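You operate a simulated robot arm through the tools that you are given. There is no shell and no other tool.

Carry out the task below with a simulated robot arm. There is one attempt and no reset: what you move stays moved.

JOB
Press the white bush from the mat into the tube in two goes.
Fine: first on stop 1, then flush on stop 3; slide out, lever up.
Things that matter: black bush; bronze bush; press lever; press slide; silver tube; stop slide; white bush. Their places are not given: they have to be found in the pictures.

Only the result counts: the job must be done as asked and must still hold three seconds after the hand-in. Knocking over, shifting, dropping, spilling or breaking anything else fails it.

ROBOT AND FRAMES
A 6-joint arm with a three-finger gripper, fixed in place. Base frame: the origin is at the foot of the arm, x ahead of it, y to its left, z up. Readings come in m, degrees, newtons and seconds.
Its first joint turns from -166.0 to 166.0 degrees. Payload 4.89 kg.
The tool frame sits at the grasp point between the pads (the TCP): z along the fingers, y along the line on which they close. The tips reach 0.03 m beyond it. Largest opening 0.164 m; the body of the gripper starts 0.125 m behind the TCP.
Orientation is that of the tool frame in the base frame, as [roll, pitch, yaw] about the fixed x, y, z axes, in that order (R = Rz(yaw) Ry(pitch) Rx(roll)). With the fingers straight down and closing along the base's y, the tool's x points along the base's -x, its y along +y and its z along -z.

CONTROLS
- The arm moves only by the tool jog_arm. Its argument "rows" is a list of rows, each a list of 2 entries, a list of its own where there are three numbers: the shift along the tool's x, y, z in units of 500 mm (1.0 is 500 mm), then the turn, a rotation vector about the tool's x, y, z in units of 120 degrees (1.0 is 120 degrees). In form: [[[tx, ty, tz], [ax, ay, az]], ...]. A call has 1 to 20 rows; each row is the pose to reach, as a shift and turn from the pose commanded when the call began, along the tool's axes at that moment. "gripper" is the opening, from 0 (shut) to 1 (fully open), set as the call begins (left out, the last holds). A call with a number of a shift or a turn outside -1 to 1 is refused whole. Rows are played at 5 a second. More than 0.05 m and 8.6 degrees between two rows, or a gripper value outside its range, and nothing of the call is played. Where a pose cannot be reached the arm comes as near as it can. A force on the tool above 90 N (or 10 N above the force at the start of the call, whichever is more), or a blocked arm, ends the call early, and 0.2 s more pass. Each finger travels about 0.108 m/s and halts on what it meets, pressing with about 26 N; the grip force reading is that of the motor and also rises with nothing between the fingers. The clock runs only during rows and for 0.2 s after the last one: add rows that repeat a pose to give the fingers time. It gives the time, the measured TCP pose, the force on the tool (base axes), the opening and the grip force at its end, in the units of the frame above (readings bear some noise), with the torque about the TCP (base axes, N m) and any sound that the robot's microphone picked up.
- Cameras (640 x 400 px; columns grow to the right, rows downward): "scene" is fixed at [0.0488, 0.648, 1.5093]; the picture's right is [-0.94, -0.35, 0.00], its down [-0.04, 0.12, -0.99] and it looks along [0.35, -0.93, -0.13] (base axes); focal length 328 px, centre (320, 200). "wrist" rides on the gripper at [0.076, -0.002, -0.152] in the tool frame; the picture's right is [0.02, 1.00, 0.00], its down [-0.88, 0.02, -0.47] and it looks along [-0.47, 0.01, 0.88] (tool axes); focal length 247 px, centre (320, 200).
- camera(camera): a new picture of that camera. The clock stands still meanwhile.
- lift_body(by): slides the trunk up (or, below 0, down) by that many m; the arm rides with it, the base frame stays. It gives what a move gives, with no picture.
- measure_at(camera, pixels): for up to 12 pixels [column, row] of the newest picture of that camera ("zoom" is the newest enlarged one), the place [x, y, z] in the base frame of the surface seen there, good to about 0.002 m. The clock stands still meanwhile.
- enlarge(camera, box): a new picture of the part [left, top, right, bottom] of that camera's present view, enlarged. The clock stands still meanwhile.
- hand_in(): hands the job in; it is judged then, once.

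Open the gripper and draw the arm clear of the work before you hand the job in, unless the task says otherwise.

The tools are called by a JSON object that holds its "name" and its "arguments". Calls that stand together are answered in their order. jog_arm: Moves the arm, as the interface text tells. Its arguments: {"type":"object","properties":{"rows":{"type":"array"},"gripper":{"type":"number"}},"required":["rows"]} The other tools are called the same way: lift_body (by) slides the trunk up or down; camera (camera) takes a picture; measure_at (camera, pixels) gives the place of the surface under pixels of a picture; enlarge (camera, box) takes an enlarged picture of a part of a camera's view; hand_in () hands the job in.

At the start:

```text
clock: 0.0
tcp_pos: [0.648, -0.5863, 1.4612]
tool_rot: [-179.9, 0.0, 180.0]
wrist_force: [0.0, -0.3, -0.4]
moment: [-0.04, 0.02, 0.0]
opening: 0.1642
gripper_force: 0.2
trunk travel left (down, up): [-0.2, 0.19]
```

scene: 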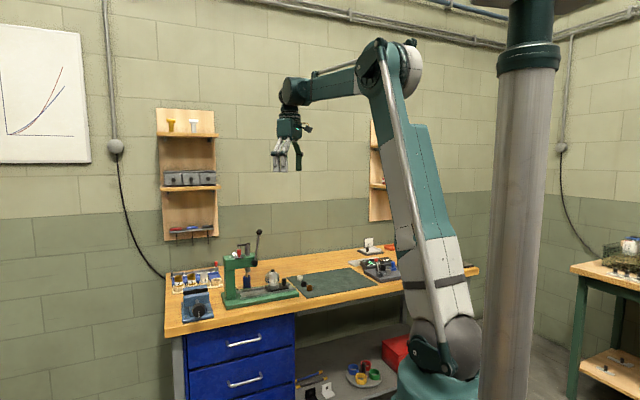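
wrist: 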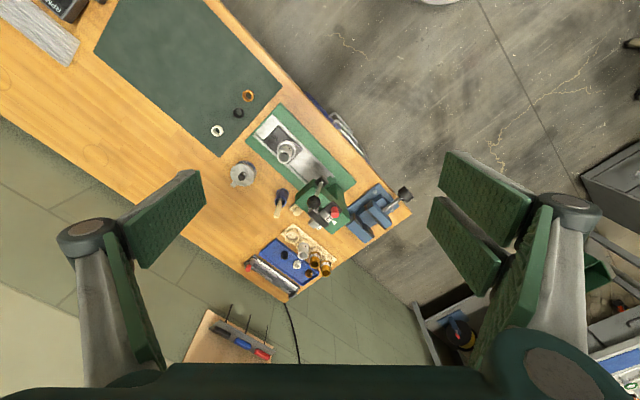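

The scene picture shows a bench with a green press around (245,285) and a mat at (335,282); the wrist view shows the white bush near (217,131). I enlarge both views to see the details.

{"name": "enlarge", "arguments": {"camera": "wrist", "box": [180, 70, 420, 220]}}

{"name": "enlarge", "arguments": {"camera": "scene", "box": [160, 215, 400, 340]}}

```text
2.67 times, centred on (300, 145) of wrist
```

zoom: 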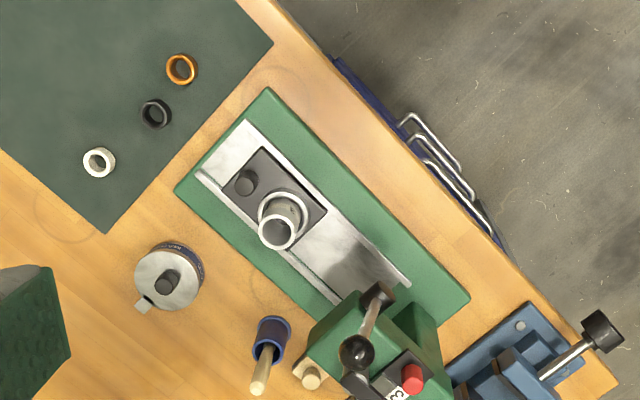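

```text
2.67 times, centred on (280, 278) of scene
```

zoom: 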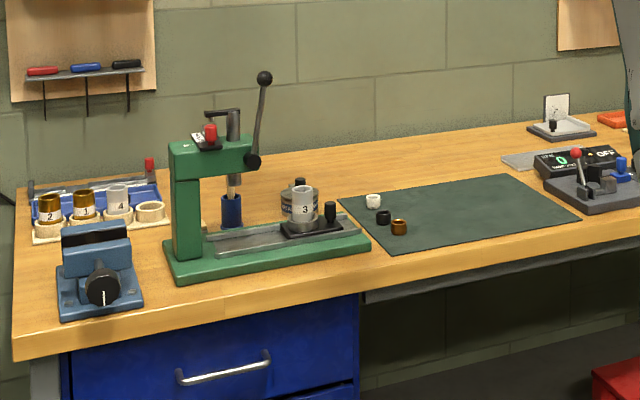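

The zoom shows the slide with the tube at zoom (280,220), its knob at (245,182), the press head with the lever ball at (357,352), and the red stop knob at (412,378). I measure these points and the bushes.

{"name": "enlarge", "arguments": {"camera": "wrist", "box": [180, 70, 420, 220]}}

{"name": "measure_at", "arguments": {"camera": "zoom", "pixels": [[92, 157], [181, 70], [155, 115], [246, 182], [278, 245], [357, 352], [378, 293], [412, 378], [204, 178], [340, 260], [267, 95], [460, 300]]}}

```text
2.67 times, centred on (300, 145) of wrist
```

zoom: 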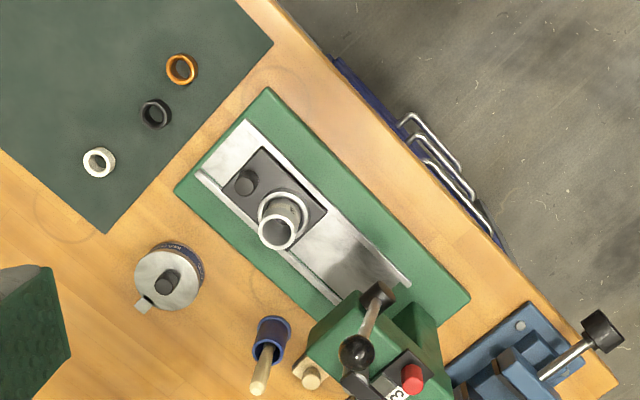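

```text
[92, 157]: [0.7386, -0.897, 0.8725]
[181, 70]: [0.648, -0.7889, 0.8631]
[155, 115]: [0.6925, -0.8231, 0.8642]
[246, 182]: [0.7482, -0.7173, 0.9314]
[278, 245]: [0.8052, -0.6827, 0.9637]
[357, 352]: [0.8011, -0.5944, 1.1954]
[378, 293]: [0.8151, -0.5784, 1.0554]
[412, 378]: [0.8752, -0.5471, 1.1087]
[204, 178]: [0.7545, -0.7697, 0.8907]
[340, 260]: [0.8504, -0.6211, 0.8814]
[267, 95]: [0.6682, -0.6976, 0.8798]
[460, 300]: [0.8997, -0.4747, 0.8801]
```

Press axis runs about 44° in the base frame (base edge from (0.668,-0.698) to (0.900,-0.475)). I turn the gripper by 46° so its closing line matches the press's rail, and lower/retract for a nearer view.

{"name": "jog_arm", "arguments": {"rows": [[[0.014, 0.01, 0.06], [0, 0, 0.055]], [[0.028, 0.02, 0.12], [0, 0, 0.11]], [[0.042, 0.03, 0.18], [0, 0, 0.165]], [[0.056, 0.04, 0.24], [0, 0, 0.22]], [[0.07, 0.05, 0.3], [0, 0, 0.275]], [[0.084, 0.06, 0.36], [0, 0, 0.33]], [[0.096, 0.072, 0.42], [0, 0, 0.383]], [[0.096, 0.072, 0.42], [0, 0, 0.383]]]}}

{"name": "camera", "arguments": {"camera": "wrist"}}

{"name": "camera", "arguments": {"camera": "scene"}}

```text
clock: 1.8
tcp_pos: [0.5996, -0.5522, 1.2518]
tool_rot: [180.0, 0.1, 134.0]
wrist_force: [0.6, 0.2, -0.5]
moment: [0.03, 0.01, 0.02]
opening: 0.1638
gripper_force: 0.1
trunk travel left (down, up): [-0.2, 0.19]
```

```text
taken
```

wrist: 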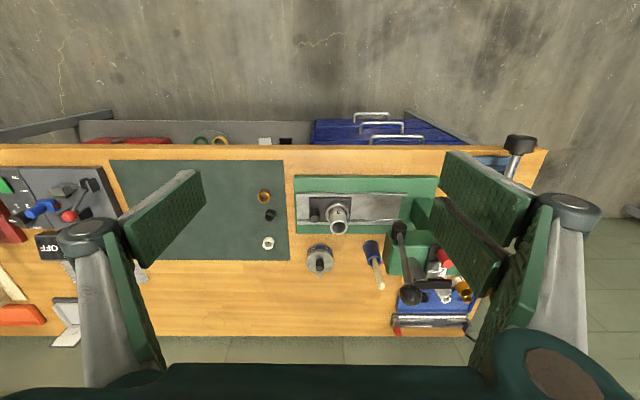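

```text
taken
```

scene: 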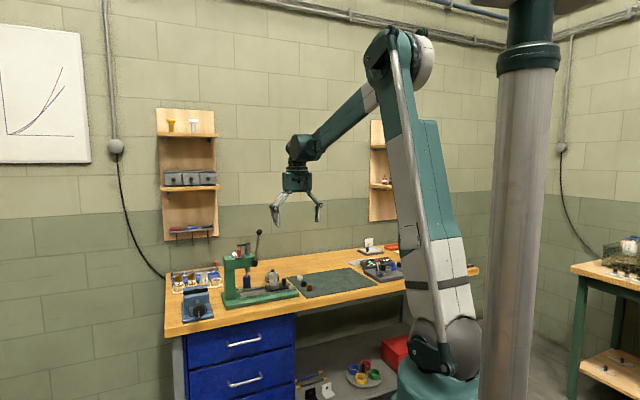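

Now the press axis lies along the picture's columns. I enlarge the press region around (400,240) and the slide region.

{"name": "enlarge", "arguments": {"camera": "wrist", "box": [280, 165, 480, 345]}}

{"name": "enlarge", "arguments": {"camera": "scene", "box": [210, 225, 310, 310]}}

```text
2.22 times, centred on (380, 255) of wrist
```

zoom: 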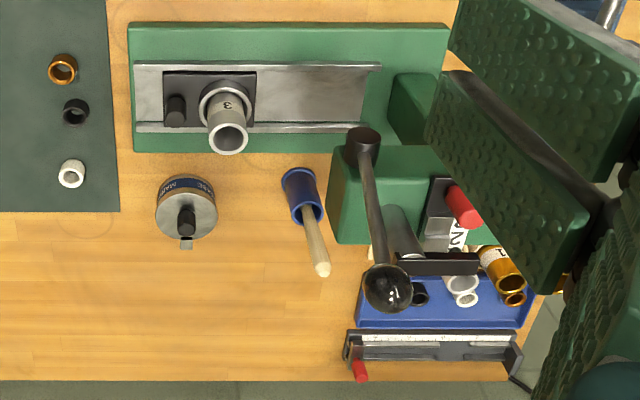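

```text
4.71 times, centred on (260, 268) of scene
```

zoom: 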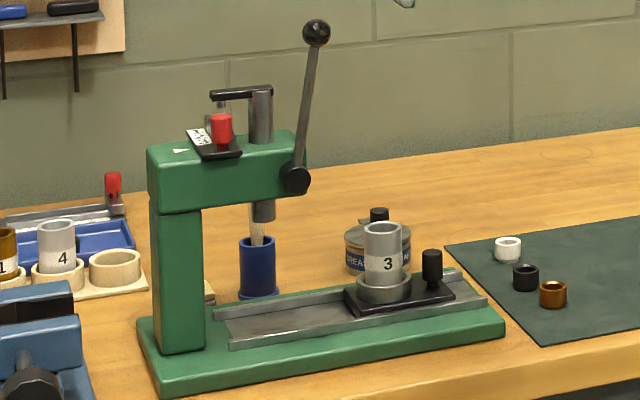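

The press's lever (hub at scene zoom (295,180), ball at (316,32)) swings in the plane of the rail; the stop slide with the red knob lies on top of the head. I move above the head to read the stop labels.

{"name": "jog_arm", "arguments": {"rows": [[[0, 0, -0.08], [0, 0, 0]], [[-0.03, 0.07, -0.1], [0, 0, 0]], [[-0.06, 0.14, -0.1], [0, 0, 0]], [[-0.09, 0.21, -0.1], [0, 0, 0]], [[-0.12, 0.28, -0.1], [0, 0, 0]], [[-0.15, 0.35, -0.1], [0, 0, 0]], [[-0.188, 0.402, -0.1], [0, 0, 0]], [[-0.188, 0.402, -0.1], [0, 0, 0]]]}}

{"name": "camera", "arguments": {"camera": "wrist"}}

```text
clock: 3.6
tcp_pos: [0.8094, -0.4795, 1.3014]
tool_rot: [179.9, 0.0, 134.1]
wrist_force: [1.4, 0.2, -0.7]
moment: [-0.06, 0.19, 0.0]
opening: 0.1641
gripper_force: 0.1
trunk travel left (down, up): [-0.2, 0.19]
```

```text
taken
```

wrist: 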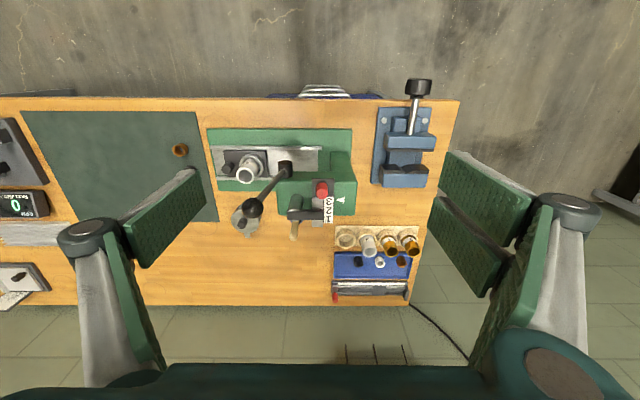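

The label strip "3 2 1" is visible at (328,210) with a white pointer at (341,199). I enlarge it.

{"name": "enlarge", "arguments": {"camera": "wrist", "box": [205, 120, 375, 250]}}

{"name": "enlarge", "arguments": {"camera": "wrist", "box": [275, 160, 371, 236]}}

```text
3.08 times, centred on (290, 185) of wrist
```

zoom: 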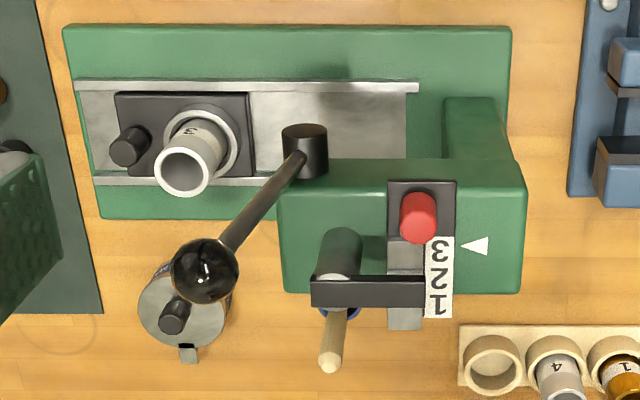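

```text
5.26 times, centred on (323, 198) of wrist
```

zoom: 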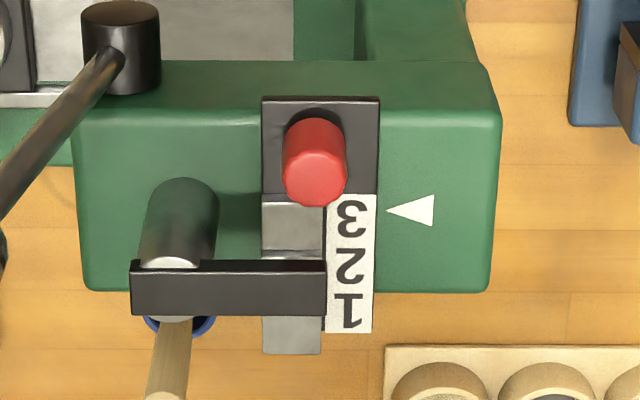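

The slide stands at "3" against the pointer. I measure the knob, labels, ram bar, ball and hub in this enlarged view.

{"name": "measure_at", "arguments": {"camera": "zoom", "pixels": [[315, 190], [316, 140], [350, 217], [350, 267], [350, 310], [420, 210], [228, 290], [290, 225], [290, 335], [122, 14], [270, 115], [370, 115]]}}

{"name": "enlarge", "arguments": {"camera": "wrist", "box": [205, 120, 375, 250]}}

{"name": "measure_at", "arguments": {"camera": "zoom", "pixels": [[185, 168], [165, 178], [185, 193], [205, 265], [205, 245], [128, 135], [302, 135], [140, 100], [105, 165], [245, 100], [300, 250], [480, 200]]}}

```text
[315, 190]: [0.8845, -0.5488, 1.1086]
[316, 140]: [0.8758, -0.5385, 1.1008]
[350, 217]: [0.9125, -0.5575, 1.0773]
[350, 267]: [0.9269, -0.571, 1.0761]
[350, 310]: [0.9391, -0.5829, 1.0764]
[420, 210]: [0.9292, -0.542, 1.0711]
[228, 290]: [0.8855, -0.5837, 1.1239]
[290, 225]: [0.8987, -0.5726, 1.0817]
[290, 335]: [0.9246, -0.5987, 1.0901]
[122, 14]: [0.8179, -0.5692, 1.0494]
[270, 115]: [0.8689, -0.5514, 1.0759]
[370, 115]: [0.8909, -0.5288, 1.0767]
```

```text
3.08 times, centred on (290, 185) of wrist
```

zoom: 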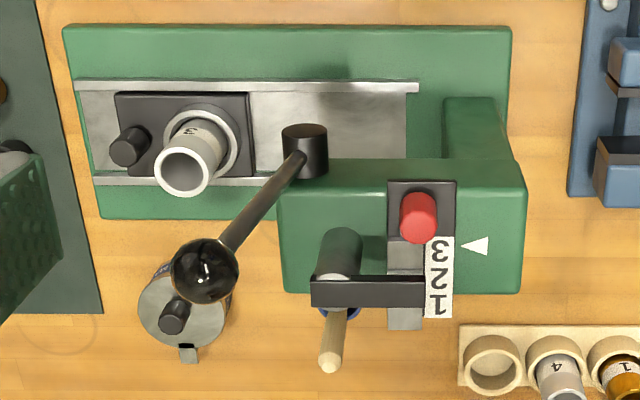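

```text
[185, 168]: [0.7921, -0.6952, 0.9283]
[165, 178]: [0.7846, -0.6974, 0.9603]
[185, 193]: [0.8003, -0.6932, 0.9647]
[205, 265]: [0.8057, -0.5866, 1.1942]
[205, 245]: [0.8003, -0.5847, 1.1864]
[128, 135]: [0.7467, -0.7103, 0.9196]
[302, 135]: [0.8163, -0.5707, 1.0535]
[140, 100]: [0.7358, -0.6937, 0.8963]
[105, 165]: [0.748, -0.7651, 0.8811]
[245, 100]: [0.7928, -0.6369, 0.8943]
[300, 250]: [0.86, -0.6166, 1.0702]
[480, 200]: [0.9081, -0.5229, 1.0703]
```

Geometry so far: rail direction ≈ 44°, label pitch ≈ 18 mm, ball centre ≈ (0.807,-0.594,1.183), hub ≈ (0.816,-0.571,1.04). I now go toward the mat to view the white bush and test the reach.

{"name": "jog_arm", "arguments": {"rows": [[[0, -0.085, 0], [0, 0, 0]], [[0, -0.17, 0], [0, 0, 0]], [[0, -0.255, 0], [0, 0, 0]], [[0, -0.34, 0], [0, 0, 0]], [[0, -0.425, 0], [0, 0, 0]], [[0, -0.51, 0], [0, 0, 0]], [[0, -0.6, 0], [0, 0, 0]], [[0, -0.682, 0], [0, 0, 0]], [[-0.04, -0.682, 0.07], [0, 0, 0]], [[-0.08, -0.682, 0.14], [0, 0, 0]], [[-0.12, -0.682, 0.21], [0, 0, 0]], [[-0.16, -0.682, 0.28], [0, 0, 0]], [[-0.2, -0.682, 0.35], [0, 0, 0]], [[-0.24, -0.682, 0.42], [0, 0, 0]], [[-0.28, -0.682, 0.49], [0, 0, 0]], [[-0.32, -0.682, 0.55], [0, 0, 0]], [[-0.32, -0.682, 0.55], [0, 0, 0]]]}}

{"name": "camera", "arguments": {"camera": "wrist"}}

{"name": "camera", "arguments": {"camera": "scene"}}

```text
clock: 7.2
tcp_pos: [0.6754, -0.8323, 1.0246]
tool_rot: [-180.0, 0.0, 134.0]
wrist_force: [0.9, -0.6, -0.9]
moment: [0.11, 0.12, -0.01]
opening: 0.1641
gripper_force: 0.0
trunk travel left (down, up): [-0.2, 0.19]
```

```text
taken
```

wrist: 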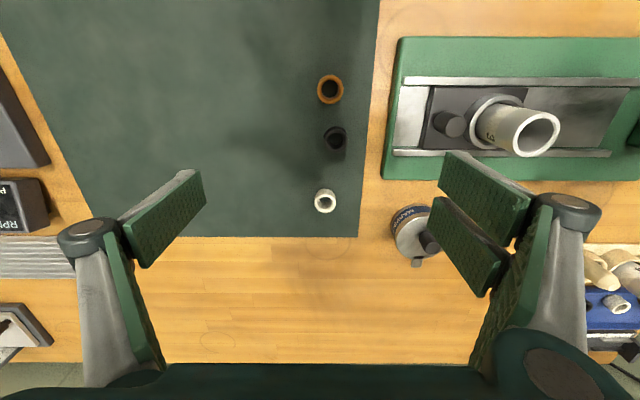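

```text
taken
```

scene: 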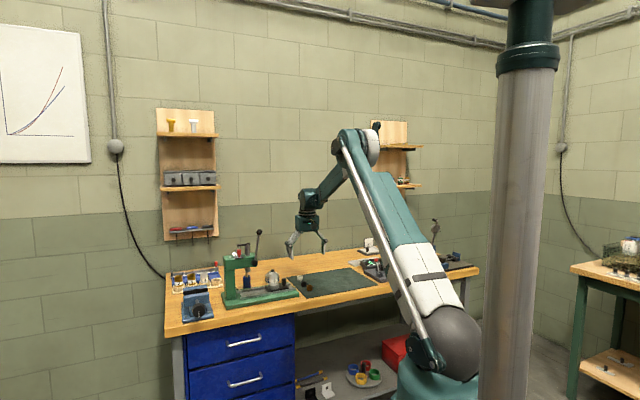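

Reach is fine here (radius 1.07). I enlarge the bushes around (325,200) and the tube around (520,130), and measure.

{"name": "enlarge", "arguments": {"camera": "wrist", "box": [285, 155, 365, 225]}}

{"name": "measure_at", "arguments": {"camera": "wrist", "pixels": [[325, 193], [325, 206], [317, 201], [333, 201], [325, 201], [325, 215], [342, 215], [335, 128], [330, 78], [537, 116], [520, 133], [553, 133]]}}

{"name": "enlarge", "arguments": {"camera": "wrist", "box": [385, 60, 640, 190]}}

```text
5.71 times, centred on (325, 190) of wrist
```

zoom: 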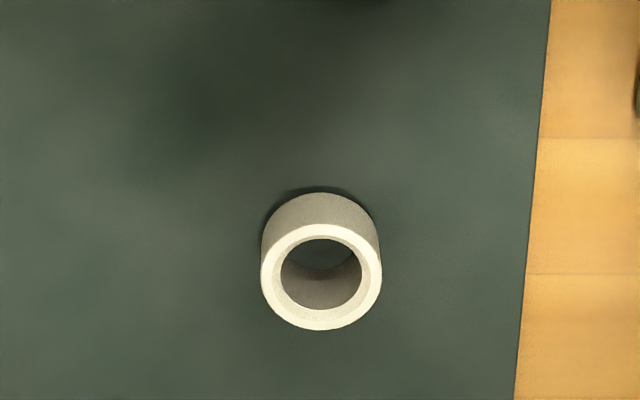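

```text
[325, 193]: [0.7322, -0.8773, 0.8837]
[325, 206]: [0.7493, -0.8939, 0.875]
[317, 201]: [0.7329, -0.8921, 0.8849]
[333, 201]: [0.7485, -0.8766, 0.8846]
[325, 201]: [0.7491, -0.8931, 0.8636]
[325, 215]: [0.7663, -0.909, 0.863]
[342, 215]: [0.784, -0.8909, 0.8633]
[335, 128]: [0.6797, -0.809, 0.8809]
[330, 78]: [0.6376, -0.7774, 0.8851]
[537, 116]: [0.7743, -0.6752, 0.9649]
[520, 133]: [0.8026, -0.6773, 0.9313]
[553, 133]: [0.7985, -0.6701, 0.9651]
```

```text
2.51 times, centred on (512, 125) of wrist
```

zoom: 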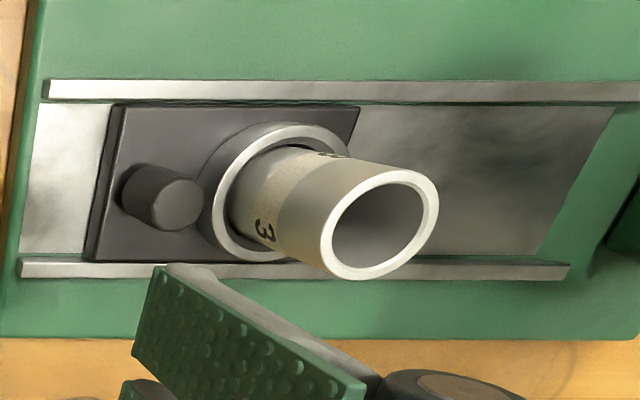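

White bush: centre ≈ (0.741,-0.884), OD ≈ 28 mm, top z 0.885 on the mat at 0.863. First I'll set the stop slide: rise, narrow the gripper to about 60 mm and go above the red knob for a closer look.

{"name": "jog_arm", "arguments": {"gripper": 0.37, "rows": [[[0, 0, -0.09], [0, 0, 0]], [[0, 0, -0.18], [0, 0, 0]], [[0, 0, -0.27], [0, 0, 0]], [[0, 0, -0.36], [0, 0, 0]], [[0, 0, -0.45], [0, 0, 0]], [[0, 0.02, -0.52], [0, 0, 0]], [[0.02, 0.1, -0.54], [0, 0, 0]], [[0.04, 0.19, -0.54], [0, 0, 0]], [[0.06, 0.28, -0.54], [0, 0, 0]], [[0.08, 0.37, -0.54], [0, 0, 0]], [[0.1, 0.46, -0.54], [0, 0, 0]], [[0.12, 0.55, -0.54], [0, 0, 0]], [[0.128, 0.63, -0.54], [0, 0, 0]], [[0.128, 0.696, -0.54], [0, 0, 0]], [[0.128, 0.696, -0.5], [0, 0, 0]], [[0.128, 0.696, -0.5], [0, 0, 0]]]}}

{"name": "camera", "arguments": {"camera": "wrist"}}

```text
clock: 10.6
tcp_pos: [0.8815, -0.5426, 1.2759]
tool_rot: [-180.0, -0.1, 134.0]
wrist_force: [0.5, 0.1, -0.4]
moment: [0.02, 0.04, 0.01]
opening: 0.0606
gripper_force: 0.0
trunk travel left (down, up): [-0.2, 0.19]
```

```text
taken
```

wrist: 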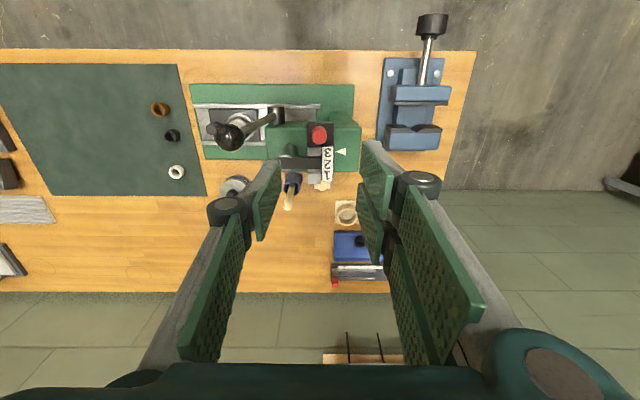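

The knob appears at (319,135). I enlarge and measure around it.

{"name": "enlarge", "arguments": {"camera": "wrist", "box": [185, 80, 365, 200]}}

{"name": "measure_at", "arguments": {"camera": "zoom", "pixels": [[475, 193], [455, 193], [495, 193], [475, 175], [475, 210], [345, 295], [345, 280], [470, 280], [545, 254], [155, 195], [30, 15], [595, 15]]}}

{"name": "enlarge", "arguments": {"camera": "wrist", "box": [265, 110, 365, 200]}}

```text
3.33 times, centred on (275, 140) of wrist
```

zoom: 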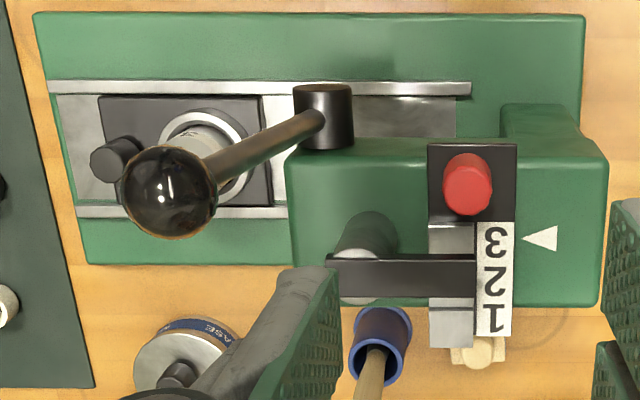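

```text
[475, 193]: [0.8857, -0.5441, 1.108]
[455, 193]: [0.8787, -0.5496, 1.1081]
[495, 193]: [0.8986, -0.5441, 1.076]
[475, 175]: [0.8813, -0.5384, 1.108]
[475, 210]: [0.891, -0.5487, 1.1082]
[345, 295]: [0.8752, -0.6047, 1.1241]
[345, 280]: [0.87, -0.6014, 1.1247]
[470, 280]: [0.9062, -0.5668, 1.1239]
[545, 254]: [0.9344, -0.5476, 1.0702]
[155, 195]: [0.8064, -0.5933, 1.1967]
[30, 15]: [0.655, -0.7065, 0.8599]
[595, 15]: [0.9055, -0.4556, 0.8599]
```

```text
4.44 times, centred on (315, 155) of wrist
```

zoom: 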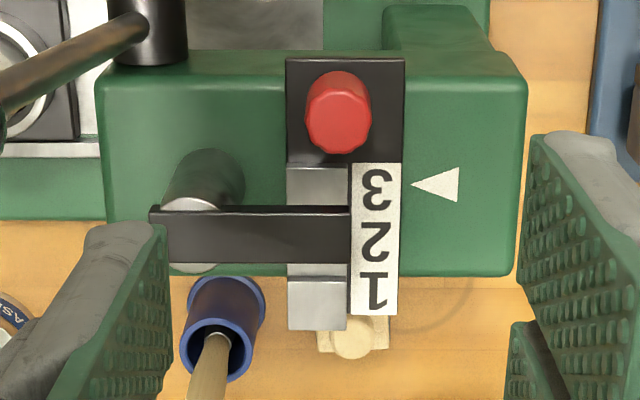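

Knob top is at z 1.108, centre ≈ (0.883,-0.546), about 19 mm across; the bar's front edge stays about 20 mm behind it. I lower straight down with the 60 mm opening so that the pads are beside the knob.

{"name": "jog_arm", "arguments": {"rows": [[[0, -0.003, 0.05], [0, 0, 0]], [[0, -0.003, 0.1], [0, 0, 0]], [[0, -0.003, 0.15], [0, 0, 0]], [[0, -0.003, 0.2], [0, 0, 0]], [[0, -0.003, 0.25], [0, 0, 0]], [[0, -0.003, 0.29], [0, 0, 0]], [[0, -0.003, 0.315], [0, 0, 0]], [[0, -0.003, 0.315], [0, 0, 0]]]}}

{"name": "camera", "arguments": {"camera": "wrist"}}

{"name": "enlarge", "arguments": {"camera": "scene", "box": [210, 205, 310, 290]}}

```text
clock: 12.4
tcp_pos: [0.8787, -0.5438, 1.1186]
tool_rot: [-180.0, 0.0, 134.0]
wrist_force: [-0.7, 0.4, -0.3]
moment: [-0.02, 0.02, -0.02]
opening: 0.0606
gripper_force: 0.1
trunk travel left (down, up): [-0.2, 0.19]
```

```text
taken
```

wrist: 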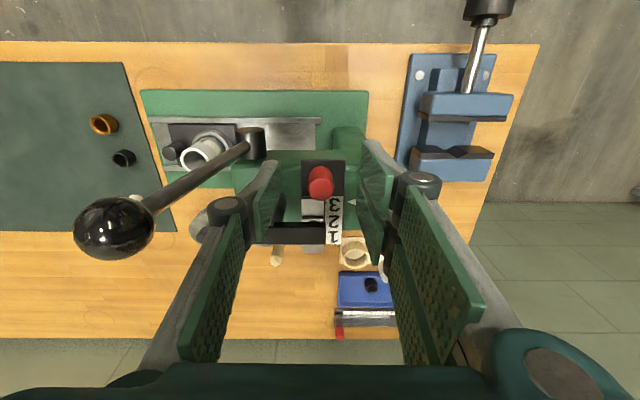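

```text
4.71 times, centred on (260, 248) of scene
```

zoom: 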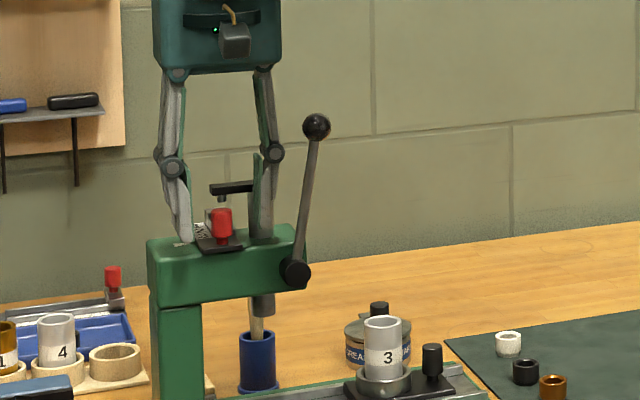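

The knob at (320,183) sits between the pads. I close on it.

{"name": "jog_arm", "arguments": {"gripper": 0.0, "rows": [[[0, 0, 0], [0, 0, 0]], [[0, 0, 0], [0, 0, 0]], [[0, 0, 0], [0, 0, 0]], [[0, 0, 0], [0, 0, 0]]]}}

{"name": "camera", "arguments": {"camera": "wrist"}}

```text
clock: 13.4
tcp_pos: [0.8804, -0.5423, 1.1193]
tool_rot: [-180.0, -0.1, 134.1]
wrist_force: [4.9, 5.3, -3.1]
moment: [0.08, -0.06, -0.03]
opening: 0.0192
gripper_force: 44.5
trunk travel left (down, up): [-0.2, 0.19]
```

```text
taken
```

wrist: 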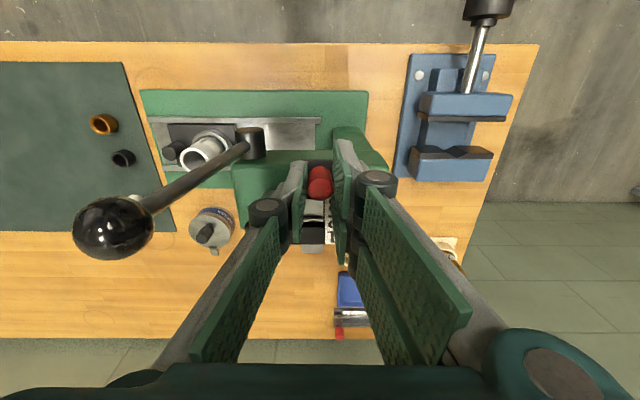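

The knob is held (opening 19.2 mm). I draw it toward the base (tool +x) by about one 18 mm pitch and look at the reading and sound.

{"name": "jog_arm", "arguments": {"rows": [[[0.009, 0, 0], [0, 0, 0]], [[0.018, 0, 0], [0, 0, 0]], [[0.027, 0, 0], [0, 0, 0]], [[0.036, 0, 0], [0, 0, 0]], [[0.036, 0, 0], [0, 0, 0]]]}}

{"name": "camera", "arguments": {"camera": "wrist"}}

{"name": "enlarge", "arguments": {"camera": "wrist", "box": [280, 150, 380, 230]}}

```text
clock: 14.6
tcp_pos: [0.8673, -0.5307, 1.1189]
tool_rot: [-180.0, 0.0, 133.9]
wrist_force: [2.9, 2.5, 3.3]
moment: [0.14, 0.05, -0.09]
opening: 0.0188
gripper_force: 44.9
trunk travel left (down, up): [-0.2, 0.19]
```

```text
taken
```

wrist: 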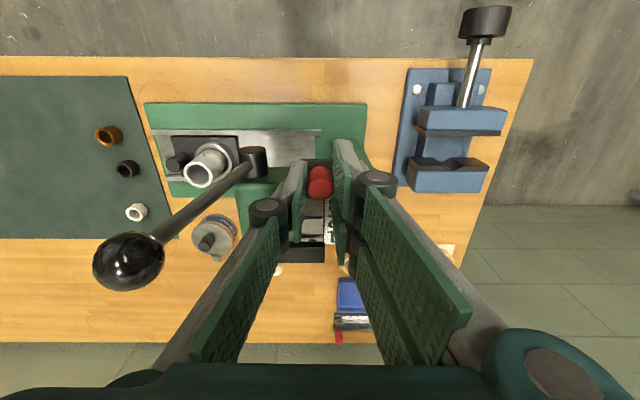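

```text
5.00 times, centred on (330, 190) of wrist
```

zoom: 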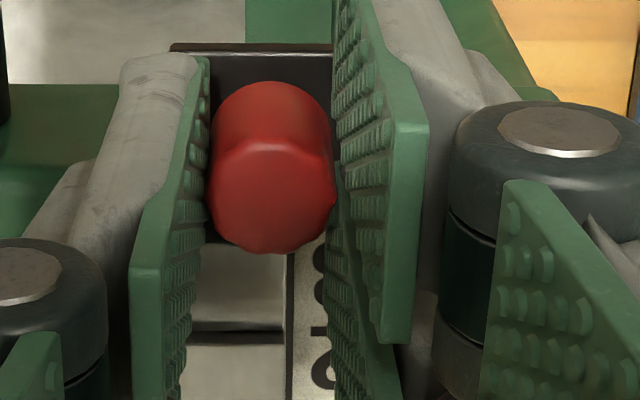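

The slide followed by about 18 mm without trouble. I go on by another pitch.

{"name": "jog_arm", "arguments": {"rows": [[[0.009, 0, 0], [0, 0, 0]], [[0.018, 0, 0], [0, 0, 0]], [[0.027, 0, 0], [0, 0, 0]], [[0.036, 0, 0], [0, 0, 0]], [[0.036, 0, 0], [0, 0, 0]]]}}

{"name": "camera", "arguments": {"camera": "wrist"}}

```text
clock: 15.8
tcp_pos: [0.8532, -0.5177, 1.1191]
tool_rot: [-179.9, 0.0, 134.0]
wrist_force: [3.3, -2.6, 9.0]
moment: [0.09, 0.05, -0.06]
opening: 0.019
gripper_force: 44.8
trunk travel left (down, up): [-0.2, 0.19]
```

```text
taken
```

wrist: 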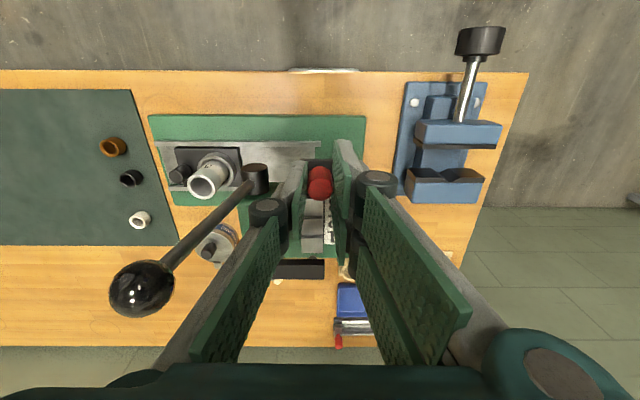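

Total travel is about 38 mm. I open to 60 mm and rise to check that "1" stands at the pointer.

{"name": "jog_arm", "arguments": {"gripper": 0.37, "rows": [[[0, 0, 0], [0, 0, 0]], [[0, 0, 0], [0, 0, 0]], [[0, 0, 0], [0, 0, 0]], [[0, 0, -0.05], [0, 0, 0]], [[0, 0, -0.12], [0, 0, 0]], [[0, 0, -0.2], [0, 0, 0]], [[0, 0, -0.28], [0, 0, 0]], [[0, 0, -0.33], [0, 0, 0]], [[0, 0, -0.33], [0, 0, 0]]]}}

{"name": "camera", "arguments": {"camera": "wrist"}}

{"name": "enlarge", "arguments": {"camera": "wrist", "box": [265, 120, 375, 210]}}

```text
clock: 17.8
tcp_pos: [0.8542, -0.5171, 1.2833]
tool_rot: [-180.0, 0.0, 134.1]
wrist_force: [-0.2, 0.4, 0.4]
moment: [-0.03, -0.03, 0.0]
opening: 0.0605
gripper_force: 0.1
trunk travel left (down, up): [-0.2, 0.19]
```

```text
taken
```

wrist: 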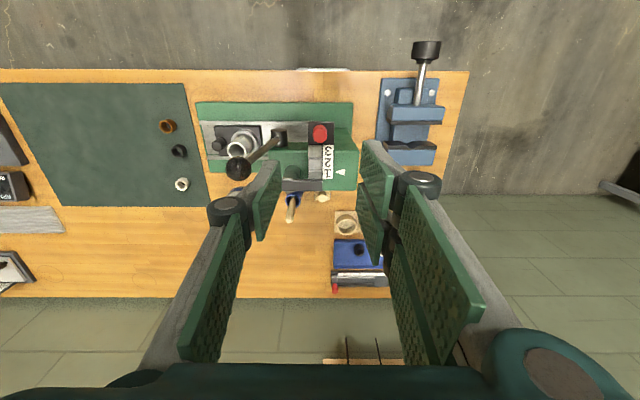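

```text
4.44 times, centred on (320, 165) of wrist
```

zoom: 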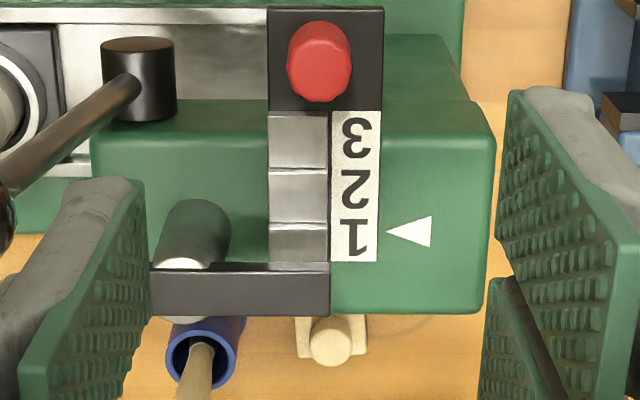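

I measure label rows and the pointer to see whether "1" is exactly at the pointer.

{"name": "measure_at", "arguments": {"camera": "zoom", "pixels": [[355, 137], [355, 187], [355, 237], [390, 231], [415, 231], [300, 112], [300, 170], [300, 225], [300, 262], [240, 270], [320, 85], [372, 262]]}}

```text
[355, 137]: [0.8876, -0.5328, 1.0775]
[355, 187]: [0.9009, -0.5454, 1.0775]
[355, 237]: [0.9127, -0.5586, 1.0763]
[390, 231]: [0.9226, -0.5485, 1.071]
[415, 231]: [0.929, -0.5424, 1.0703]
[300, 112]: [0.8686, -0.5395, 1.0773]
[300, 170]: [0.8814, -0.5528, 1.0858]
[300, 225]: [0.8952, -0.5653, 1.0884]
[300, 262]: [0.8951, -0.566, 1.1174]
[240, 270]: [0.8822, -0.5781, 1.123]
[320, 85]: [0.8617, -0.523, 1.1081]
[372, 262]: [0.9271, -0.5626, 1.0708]
```

"1" (u ≈ 1.036) lies level with the pointer (1.035), so stop 1 is set. Next I look at the tube from a closer spot to find its centre before fetching the bush.

{"name": "jog_arm", "arguments": {"rows": [[[0.01, -0.08, 0], [0, 0, 0]], [[0.02, -0.16, 0], [0, 0, 0]], [[0.03, -0.24, 0], [0, 0, 0]], [[0.038, -0.32, 0], [0, 0, 0]], [[0.038, -0.41, 0], [0, 0, 0]], [[0.038, -0.41, 0.09], [0, 0, 0]], [[0.038, -0.41, 0.18], [0, 0, 0]], [[0.038, -0.41, 0.266], [0, 0, 0]], [[0.038, -0.41, 0.266], [0, 0, 0]]]}}

{"name": "camera", "arguments": {"camera": "wrist"}}

{"name": "enlarge", "arguments": {"camera": "wrist", "box": [270, 130, 430, 240]}}

```text
clock: 19.8
tcp_pos: [0.6947, -0.6464, 1.1502]
tool_rot: [180.0, 0.0, 134.0]
wrist_force: [0.9, -0.3, -0.7]
moment: [0.1, 0.14, -0.01]
opening: 0.0607
gripper_force: 0.0
trunk travel left (down, up): [-0.2, 0.19]
```

```text
taken
```

wrist: 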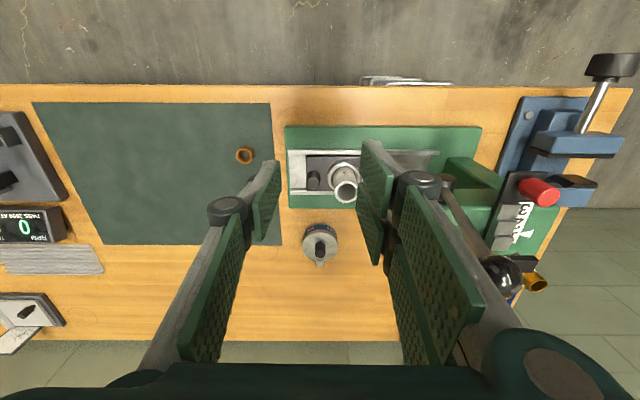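

```text
3.64 times, centred on (350, 185) of wrist
```

zoom: 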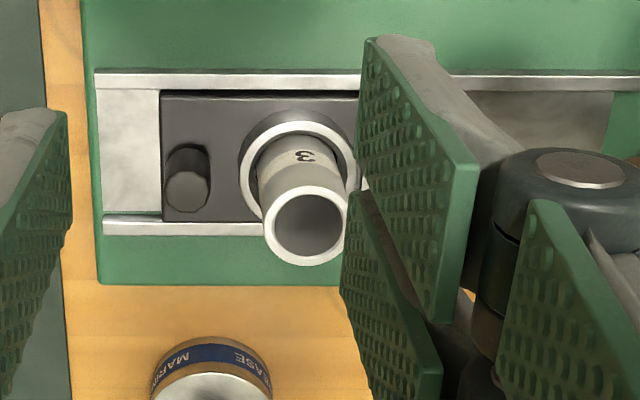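

Rim ellipse in the zoom: x 262–349, y 185–266, centre (306,225). I measure rim, ring and knob points.

{"name": "measure_at", "arguments": {"camera": "zoom", "pixels": [[267, 225], [344, 225], [306, 190], [306, 261], [280, 197], [332, 252], [280, 252], [332, 197], [306, 225], [187, 190], [187, 160], [170, 205]]}}

{"name": "measure_at", "arguments": {"camera": "wrist", "pixels": [[321, 245], [321, 228], [303, 240], [339, 240], [500, 270], [290, 155], [440, 153], [296, 207], [490, 128], [288, 128]]}}

```text
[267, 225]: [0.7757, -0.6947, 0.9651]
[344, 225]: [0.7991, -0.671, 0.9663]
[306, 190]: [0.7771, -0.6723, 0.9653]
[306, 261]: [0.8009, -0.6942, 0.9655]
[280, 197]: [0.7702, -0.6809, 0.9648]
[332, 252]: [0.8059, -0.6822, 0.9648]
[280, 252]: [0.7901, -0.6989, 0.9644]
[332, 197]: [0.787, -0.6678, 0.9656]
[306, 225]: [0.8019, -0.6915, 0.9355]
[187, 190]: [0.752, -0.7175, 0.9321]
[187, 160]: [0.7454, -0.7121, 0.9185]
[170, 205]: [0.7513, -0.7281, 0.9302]
```

```text
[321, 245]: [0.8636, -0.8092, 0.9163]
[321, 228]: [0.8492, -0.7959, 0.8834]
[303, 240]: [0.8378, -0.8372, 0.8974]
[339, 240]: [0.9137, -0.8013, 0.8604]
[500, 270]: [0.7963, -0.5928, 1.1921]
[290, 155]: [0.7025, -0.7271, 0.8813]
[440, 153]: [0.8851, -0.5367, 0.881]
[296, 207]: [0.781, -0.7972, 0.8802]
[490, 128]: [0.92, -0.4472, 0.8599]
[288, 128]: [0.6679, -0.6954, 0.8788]
```

Tube rim centre averages (0.788,-0.683,0.965), bore ≈ 28.5 mm. Now I go above the white bush with the 60 mm opening.

{"name": "jog_arm", "arguments": {"rows": [[[0, -0.09, 0], [0, 0, 0]], [[0, -0.18, 0], [0, 0, 0]], [[-0.04, -0.245, 0], [0, 0, 0]], [[-0.12, -0.265, 0], [0, 0, 0]], [[-0.2, -0.265, 0.03], [0, 0, 0]], [[-0.27, -0.265, 0.08], [0, 0, 0]], [[-0.33, -0.265, 0.15], [0, 0, 0]], [[-0.38, -0.265, 0.21], [0, 0, 0]], [[-0.412, -0.265, 0.28], [0, 0, 0]], [[-0.412, -0.265, 0.3], [0, 0, 0]], [[-0.412, -0.265, 0.3], [0, 0, 0]]]}}

{"name": "camera", "arguments": {"camera": "wrist"}}

{"name": "enlarge", "arguments": {"camera": "wrist", "box": [260, 90, 380, 190]}}

```text
clock: 22.2
tcp_pos: [0.7432, -0.8875, 1.0002]
tool_rot: [180.0, 0.0, 134.0]
wrist_force: [0.2, -0.5, -0.6]
moment: [0.04, 0.05, -0.01]
opening: 0.0607
gripper_force: 0.0
trunk travel left (down, up): [-0.2, 0.19]
```

```text
taken
```

wrist: 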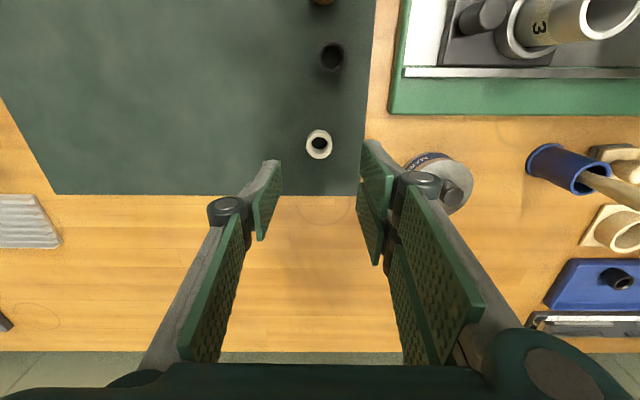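

```text
4.00 times, centred on (320, 140) of wrist
```

zoom: 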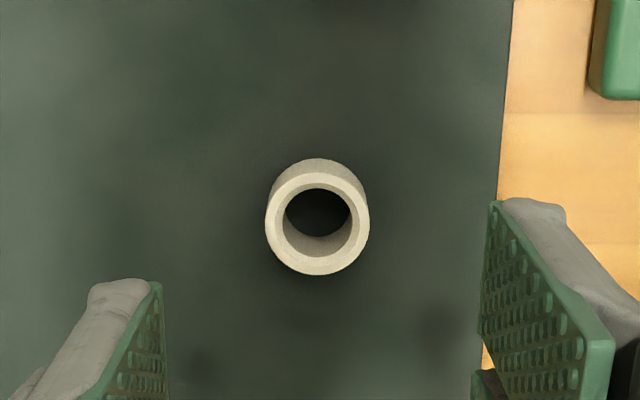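

The bush sits at (319,144) midway between the fingers. I measure its rim here.

{"name": "measure_at", "arguments": {"camera": "zoom", "pixels": [[274, 222], [361, 222], [317, 180], [317, 266], [287, 192], [348, 253], [287, 253], [348, 192]]}}

```text
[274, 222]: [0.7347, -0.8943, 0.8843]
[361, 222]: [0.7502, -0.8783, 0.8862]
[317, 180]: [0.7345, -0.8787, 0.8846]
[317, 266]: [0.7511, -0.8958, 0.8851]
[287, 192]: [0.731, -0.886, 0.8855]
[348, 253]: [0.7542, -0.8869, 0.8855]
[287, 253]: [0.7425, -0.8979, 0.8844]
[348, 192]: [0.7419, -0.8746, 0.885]
```

Rim centre (0.7425,-0.8866), top 0.885; TCP is only about 1 mm off. I lower to TCP z ≈ 0.903 (tips 10 mm above the mat).

{"name": "jog_arm", "arguments": {"rows": [[[0.002, 0, 0.04], [0, 0, 0]], [[0.002, 0, 0.08], [0, 0, 0]], [[0.002, 0, 0.12], [0, 0, 0]], [[0.002, 0, 0.15], [0, 0, 0]], [[0.002, 0, 0.175], [0, 0, 0]], [[0.002, 0, 0.19], [0, 0, 0]], [[0.002, 0, 0.194], [0, 0, 0]], [[0.002, 0, 0.194], [0, 0, 0]]]}}

{"name": "camera", "arguments": {"camera": "wrist"}}

{"name": "enlarge", "arguments": {"camera": "scene", "box": [260, 220, 380, 310]}}

```text
clock: 24.0
tcp_pos: [0.7413, -0.8855, 0.9055]
tool_rot: [180.0, 0.0, 134.0]
wrist_force: [-0.2, 0.1, -0.1]
moment: [0.03, 0.03, -0.01]
opening: 0.0605
gripper_force: 0.2
trunk travel left (down, up): [-0.2, 0.19]
```

```text
taken
```

wrist: 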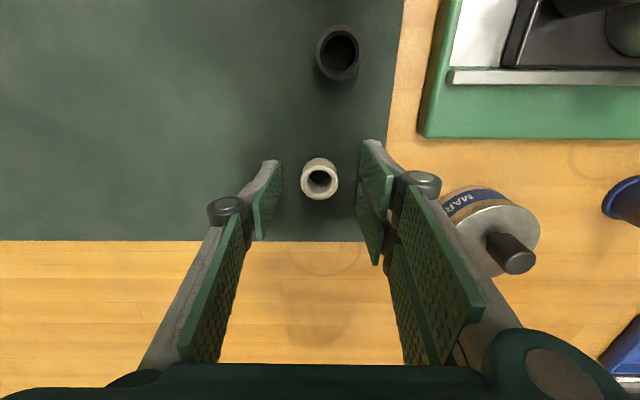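

```text
4.44 times, centred on (320, 265) of scene
```

zoom: 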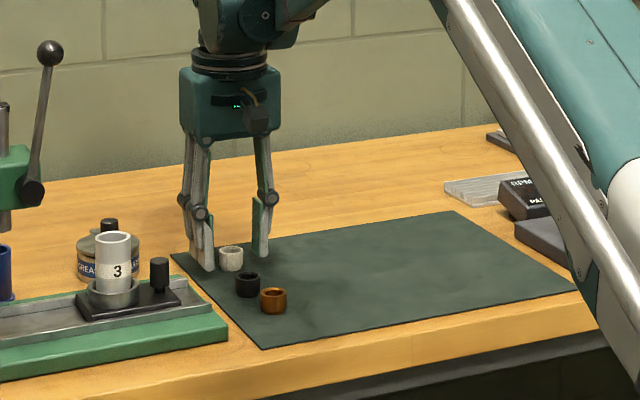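

The bush is between the fingertips. I close the gripper on it.

{"name": "jog_arm", "arguments": {"gripper": 0.0, "rows": [[[0, 0, 0], [0, 0, 0]], [[0, 0, 0], [0, 0, 0]], [[0, 0, 0], [0, 0, 0]], [[0, 0, 0], [0, 0, 0]]]}}

{"name": "camera", "arguments": {"camera": "wrist"}}

{"name": "enlarge", "arguments": {"camera": "wrist", "box": [270, 140, 370, 220]}}

```text
clock: 25.0
tcp_pos: [0.7419, -0.885, 0.906]
tool_rot: [-180.0, 0.0, 134.0]
wrist_force: [1.0, -0.3, 0.7]
moment: [0.0, -0.04, -0.01]
opening: 0.0273
gripper_force: 26.0
trunk travel left (down, up): [-0.2, 0.19]
```

```text
taken
```

wrist: 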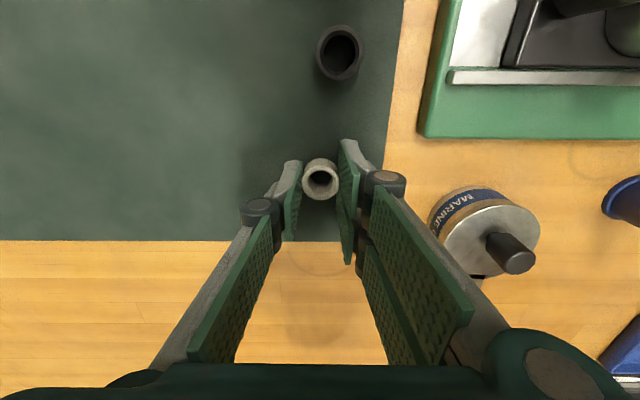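

```text
5.00 times, centred on (320, 180) of wrist
```

zoom: 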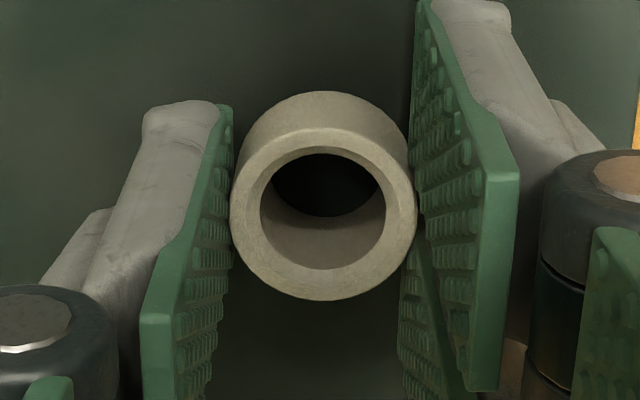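

Held with opening 27.3 mm. I measure the rim in this view for the bush's offset from the TCP.

{"name": "measure_at", "arguments": {"camera": "zoom", "pixels": [[246, 210], [402, 210], [323, 140], [323, 285], [265, 160], [382, 265], [265, 265], [382, 160]]}}

```text
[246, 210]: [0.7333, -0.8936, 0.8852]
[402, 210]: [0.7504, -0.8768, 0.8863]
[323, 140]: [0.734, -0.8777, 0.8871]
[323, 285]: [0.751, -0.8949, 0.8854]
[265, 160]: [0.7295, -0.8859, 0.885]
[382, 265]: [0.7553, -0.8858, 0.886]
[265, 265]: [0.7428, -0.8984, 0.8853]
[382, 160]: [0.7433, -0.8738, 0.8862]
```

Bush centre is about 1 mm outward of the TCP. I lift it and carry it above the tube, at TCP (0.7875,-0.682,1.055).

{"name": "jog_arm", "arguments": {"rows": [[[0, 0, -0.05], [0, 0, 0]], [[0, 0, -0.13], [0, 0, 0]], [[0, 0, -0.21], [0, 0, 0]], [[0, 0, -0.29], [0, 0, 0]], [[0, 0, -0.36], [0, 0, 0]], [[0.03, 0.05, -0.38], [0, 0, 0]], [[0.08, 0.12, -0.38], [0, 0, 0]], [[0.13, 0.19, -0.38], [0, 0, 0]], [[0.18, 0.26, -0.38], [0, 0, 0]], [[0.22, 0.32, -0.38], [0, 0, 0]], [[0.229, 0.348, -0.36], [0, 0, 0]], [[0.229, 0.348, -0.3], [0, 0, 0]], [[0.229, 0.348, -0.3], [0, 0, 0]]]}}

{"name": "camera", "arguments": {"camera": "wrist"}}

{"name": "enlarge", "arguments": {"camera": "wrist", "box": [260, 110, 380, 210]}}

{"name": "enlarge", "arguments": {"camera": "scene", "box": [230, 215, 330, 305]}}

```text
clock: 27.8
tcp_pos: [0.7867, -0.6836, 1.0524]
tool_rot: [-180.0, 0.0, 134.0]
wrist_force: [0.0, 0.4, -1.0]
moment: [0.04, 0.05, 0.02]
opening: 0.0001
gripper_force: 25.6
trunk travel left (down, up): [-0.2, 0.19]
```

```text
taken
```

wrist: 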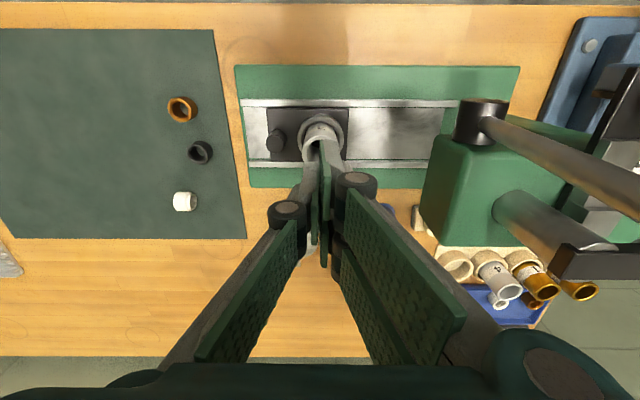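

```text
4.00 times, centred on (320, 160) of wrist
```

zoom: 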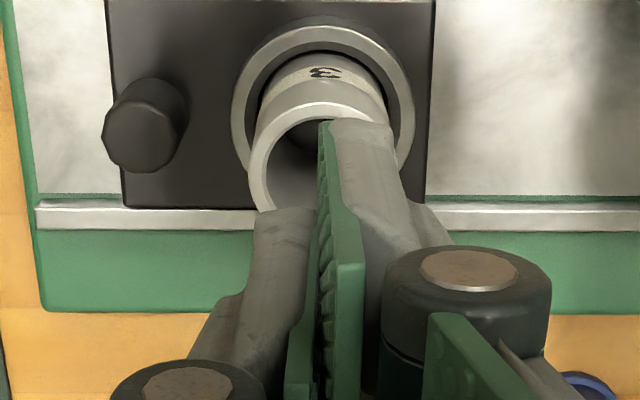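

```text
4.44 times, centred on (280, 260) of scene
```

zoom: 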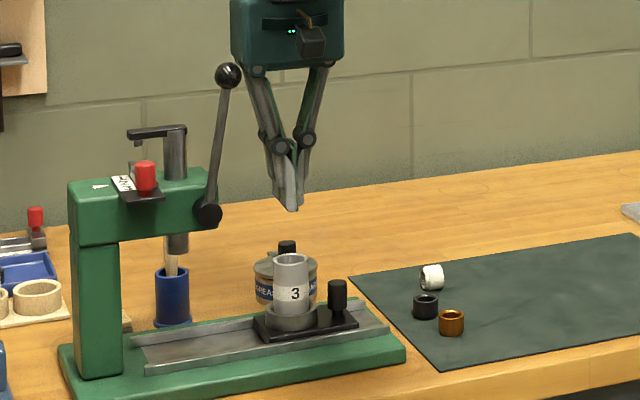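

The gripper reads 0.1 mm opening: the bush slipped out and now lies on its side on the mat at (184,202). I inspect it closely before regrasping.

{"name": "measure_at", "arguments": {"camera": "wrist", "pixels": [[184, 202], [176, 202], [194, 202], [184, 194], [184, 210], [190, 208], [202, 150], [181, 108], [280, 141]]}}

{"name": "enlarge", "arguments": {"camera": "wrist", "box": [150, 170, 220, 225]}}

{"name": "enlarge", "arguments": {"camera": "scene", "box": [295, 260, 345, 300]}}

```text
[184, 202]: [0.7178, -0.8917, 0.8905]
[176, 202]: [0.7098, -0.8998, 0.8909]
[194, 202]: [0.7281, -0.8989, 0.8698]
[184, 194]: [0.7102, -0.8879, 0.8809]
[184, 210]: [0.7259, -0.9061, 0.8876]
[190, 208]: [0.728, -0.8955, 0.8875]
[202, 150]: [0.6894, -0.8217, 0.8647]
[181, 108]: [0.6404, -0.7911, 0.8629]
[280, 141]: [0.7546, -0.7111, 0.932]
```

```text
7.27 times, centred on (185, 198) of wrist
```

zoom: 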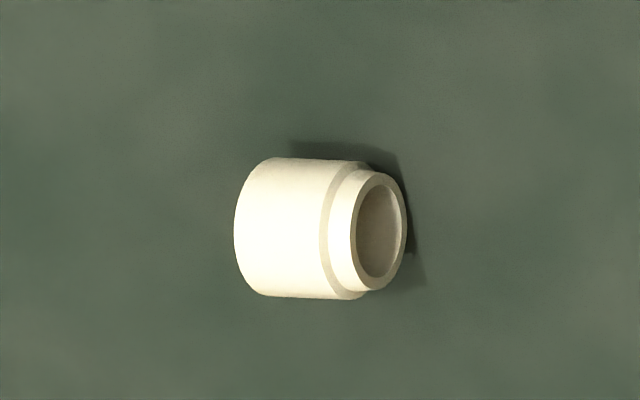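

```text
10.00 times, centred on (320, 280) of scene
```

zoom: 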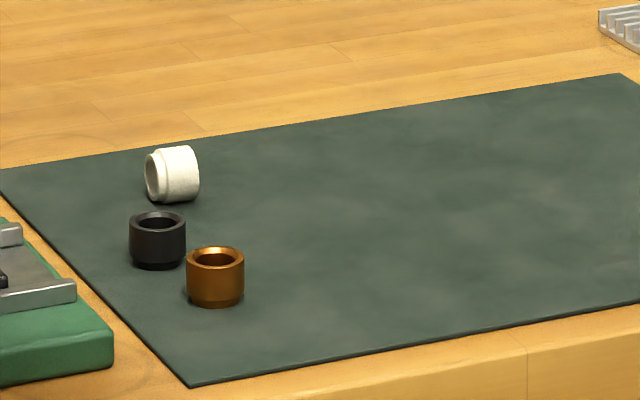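

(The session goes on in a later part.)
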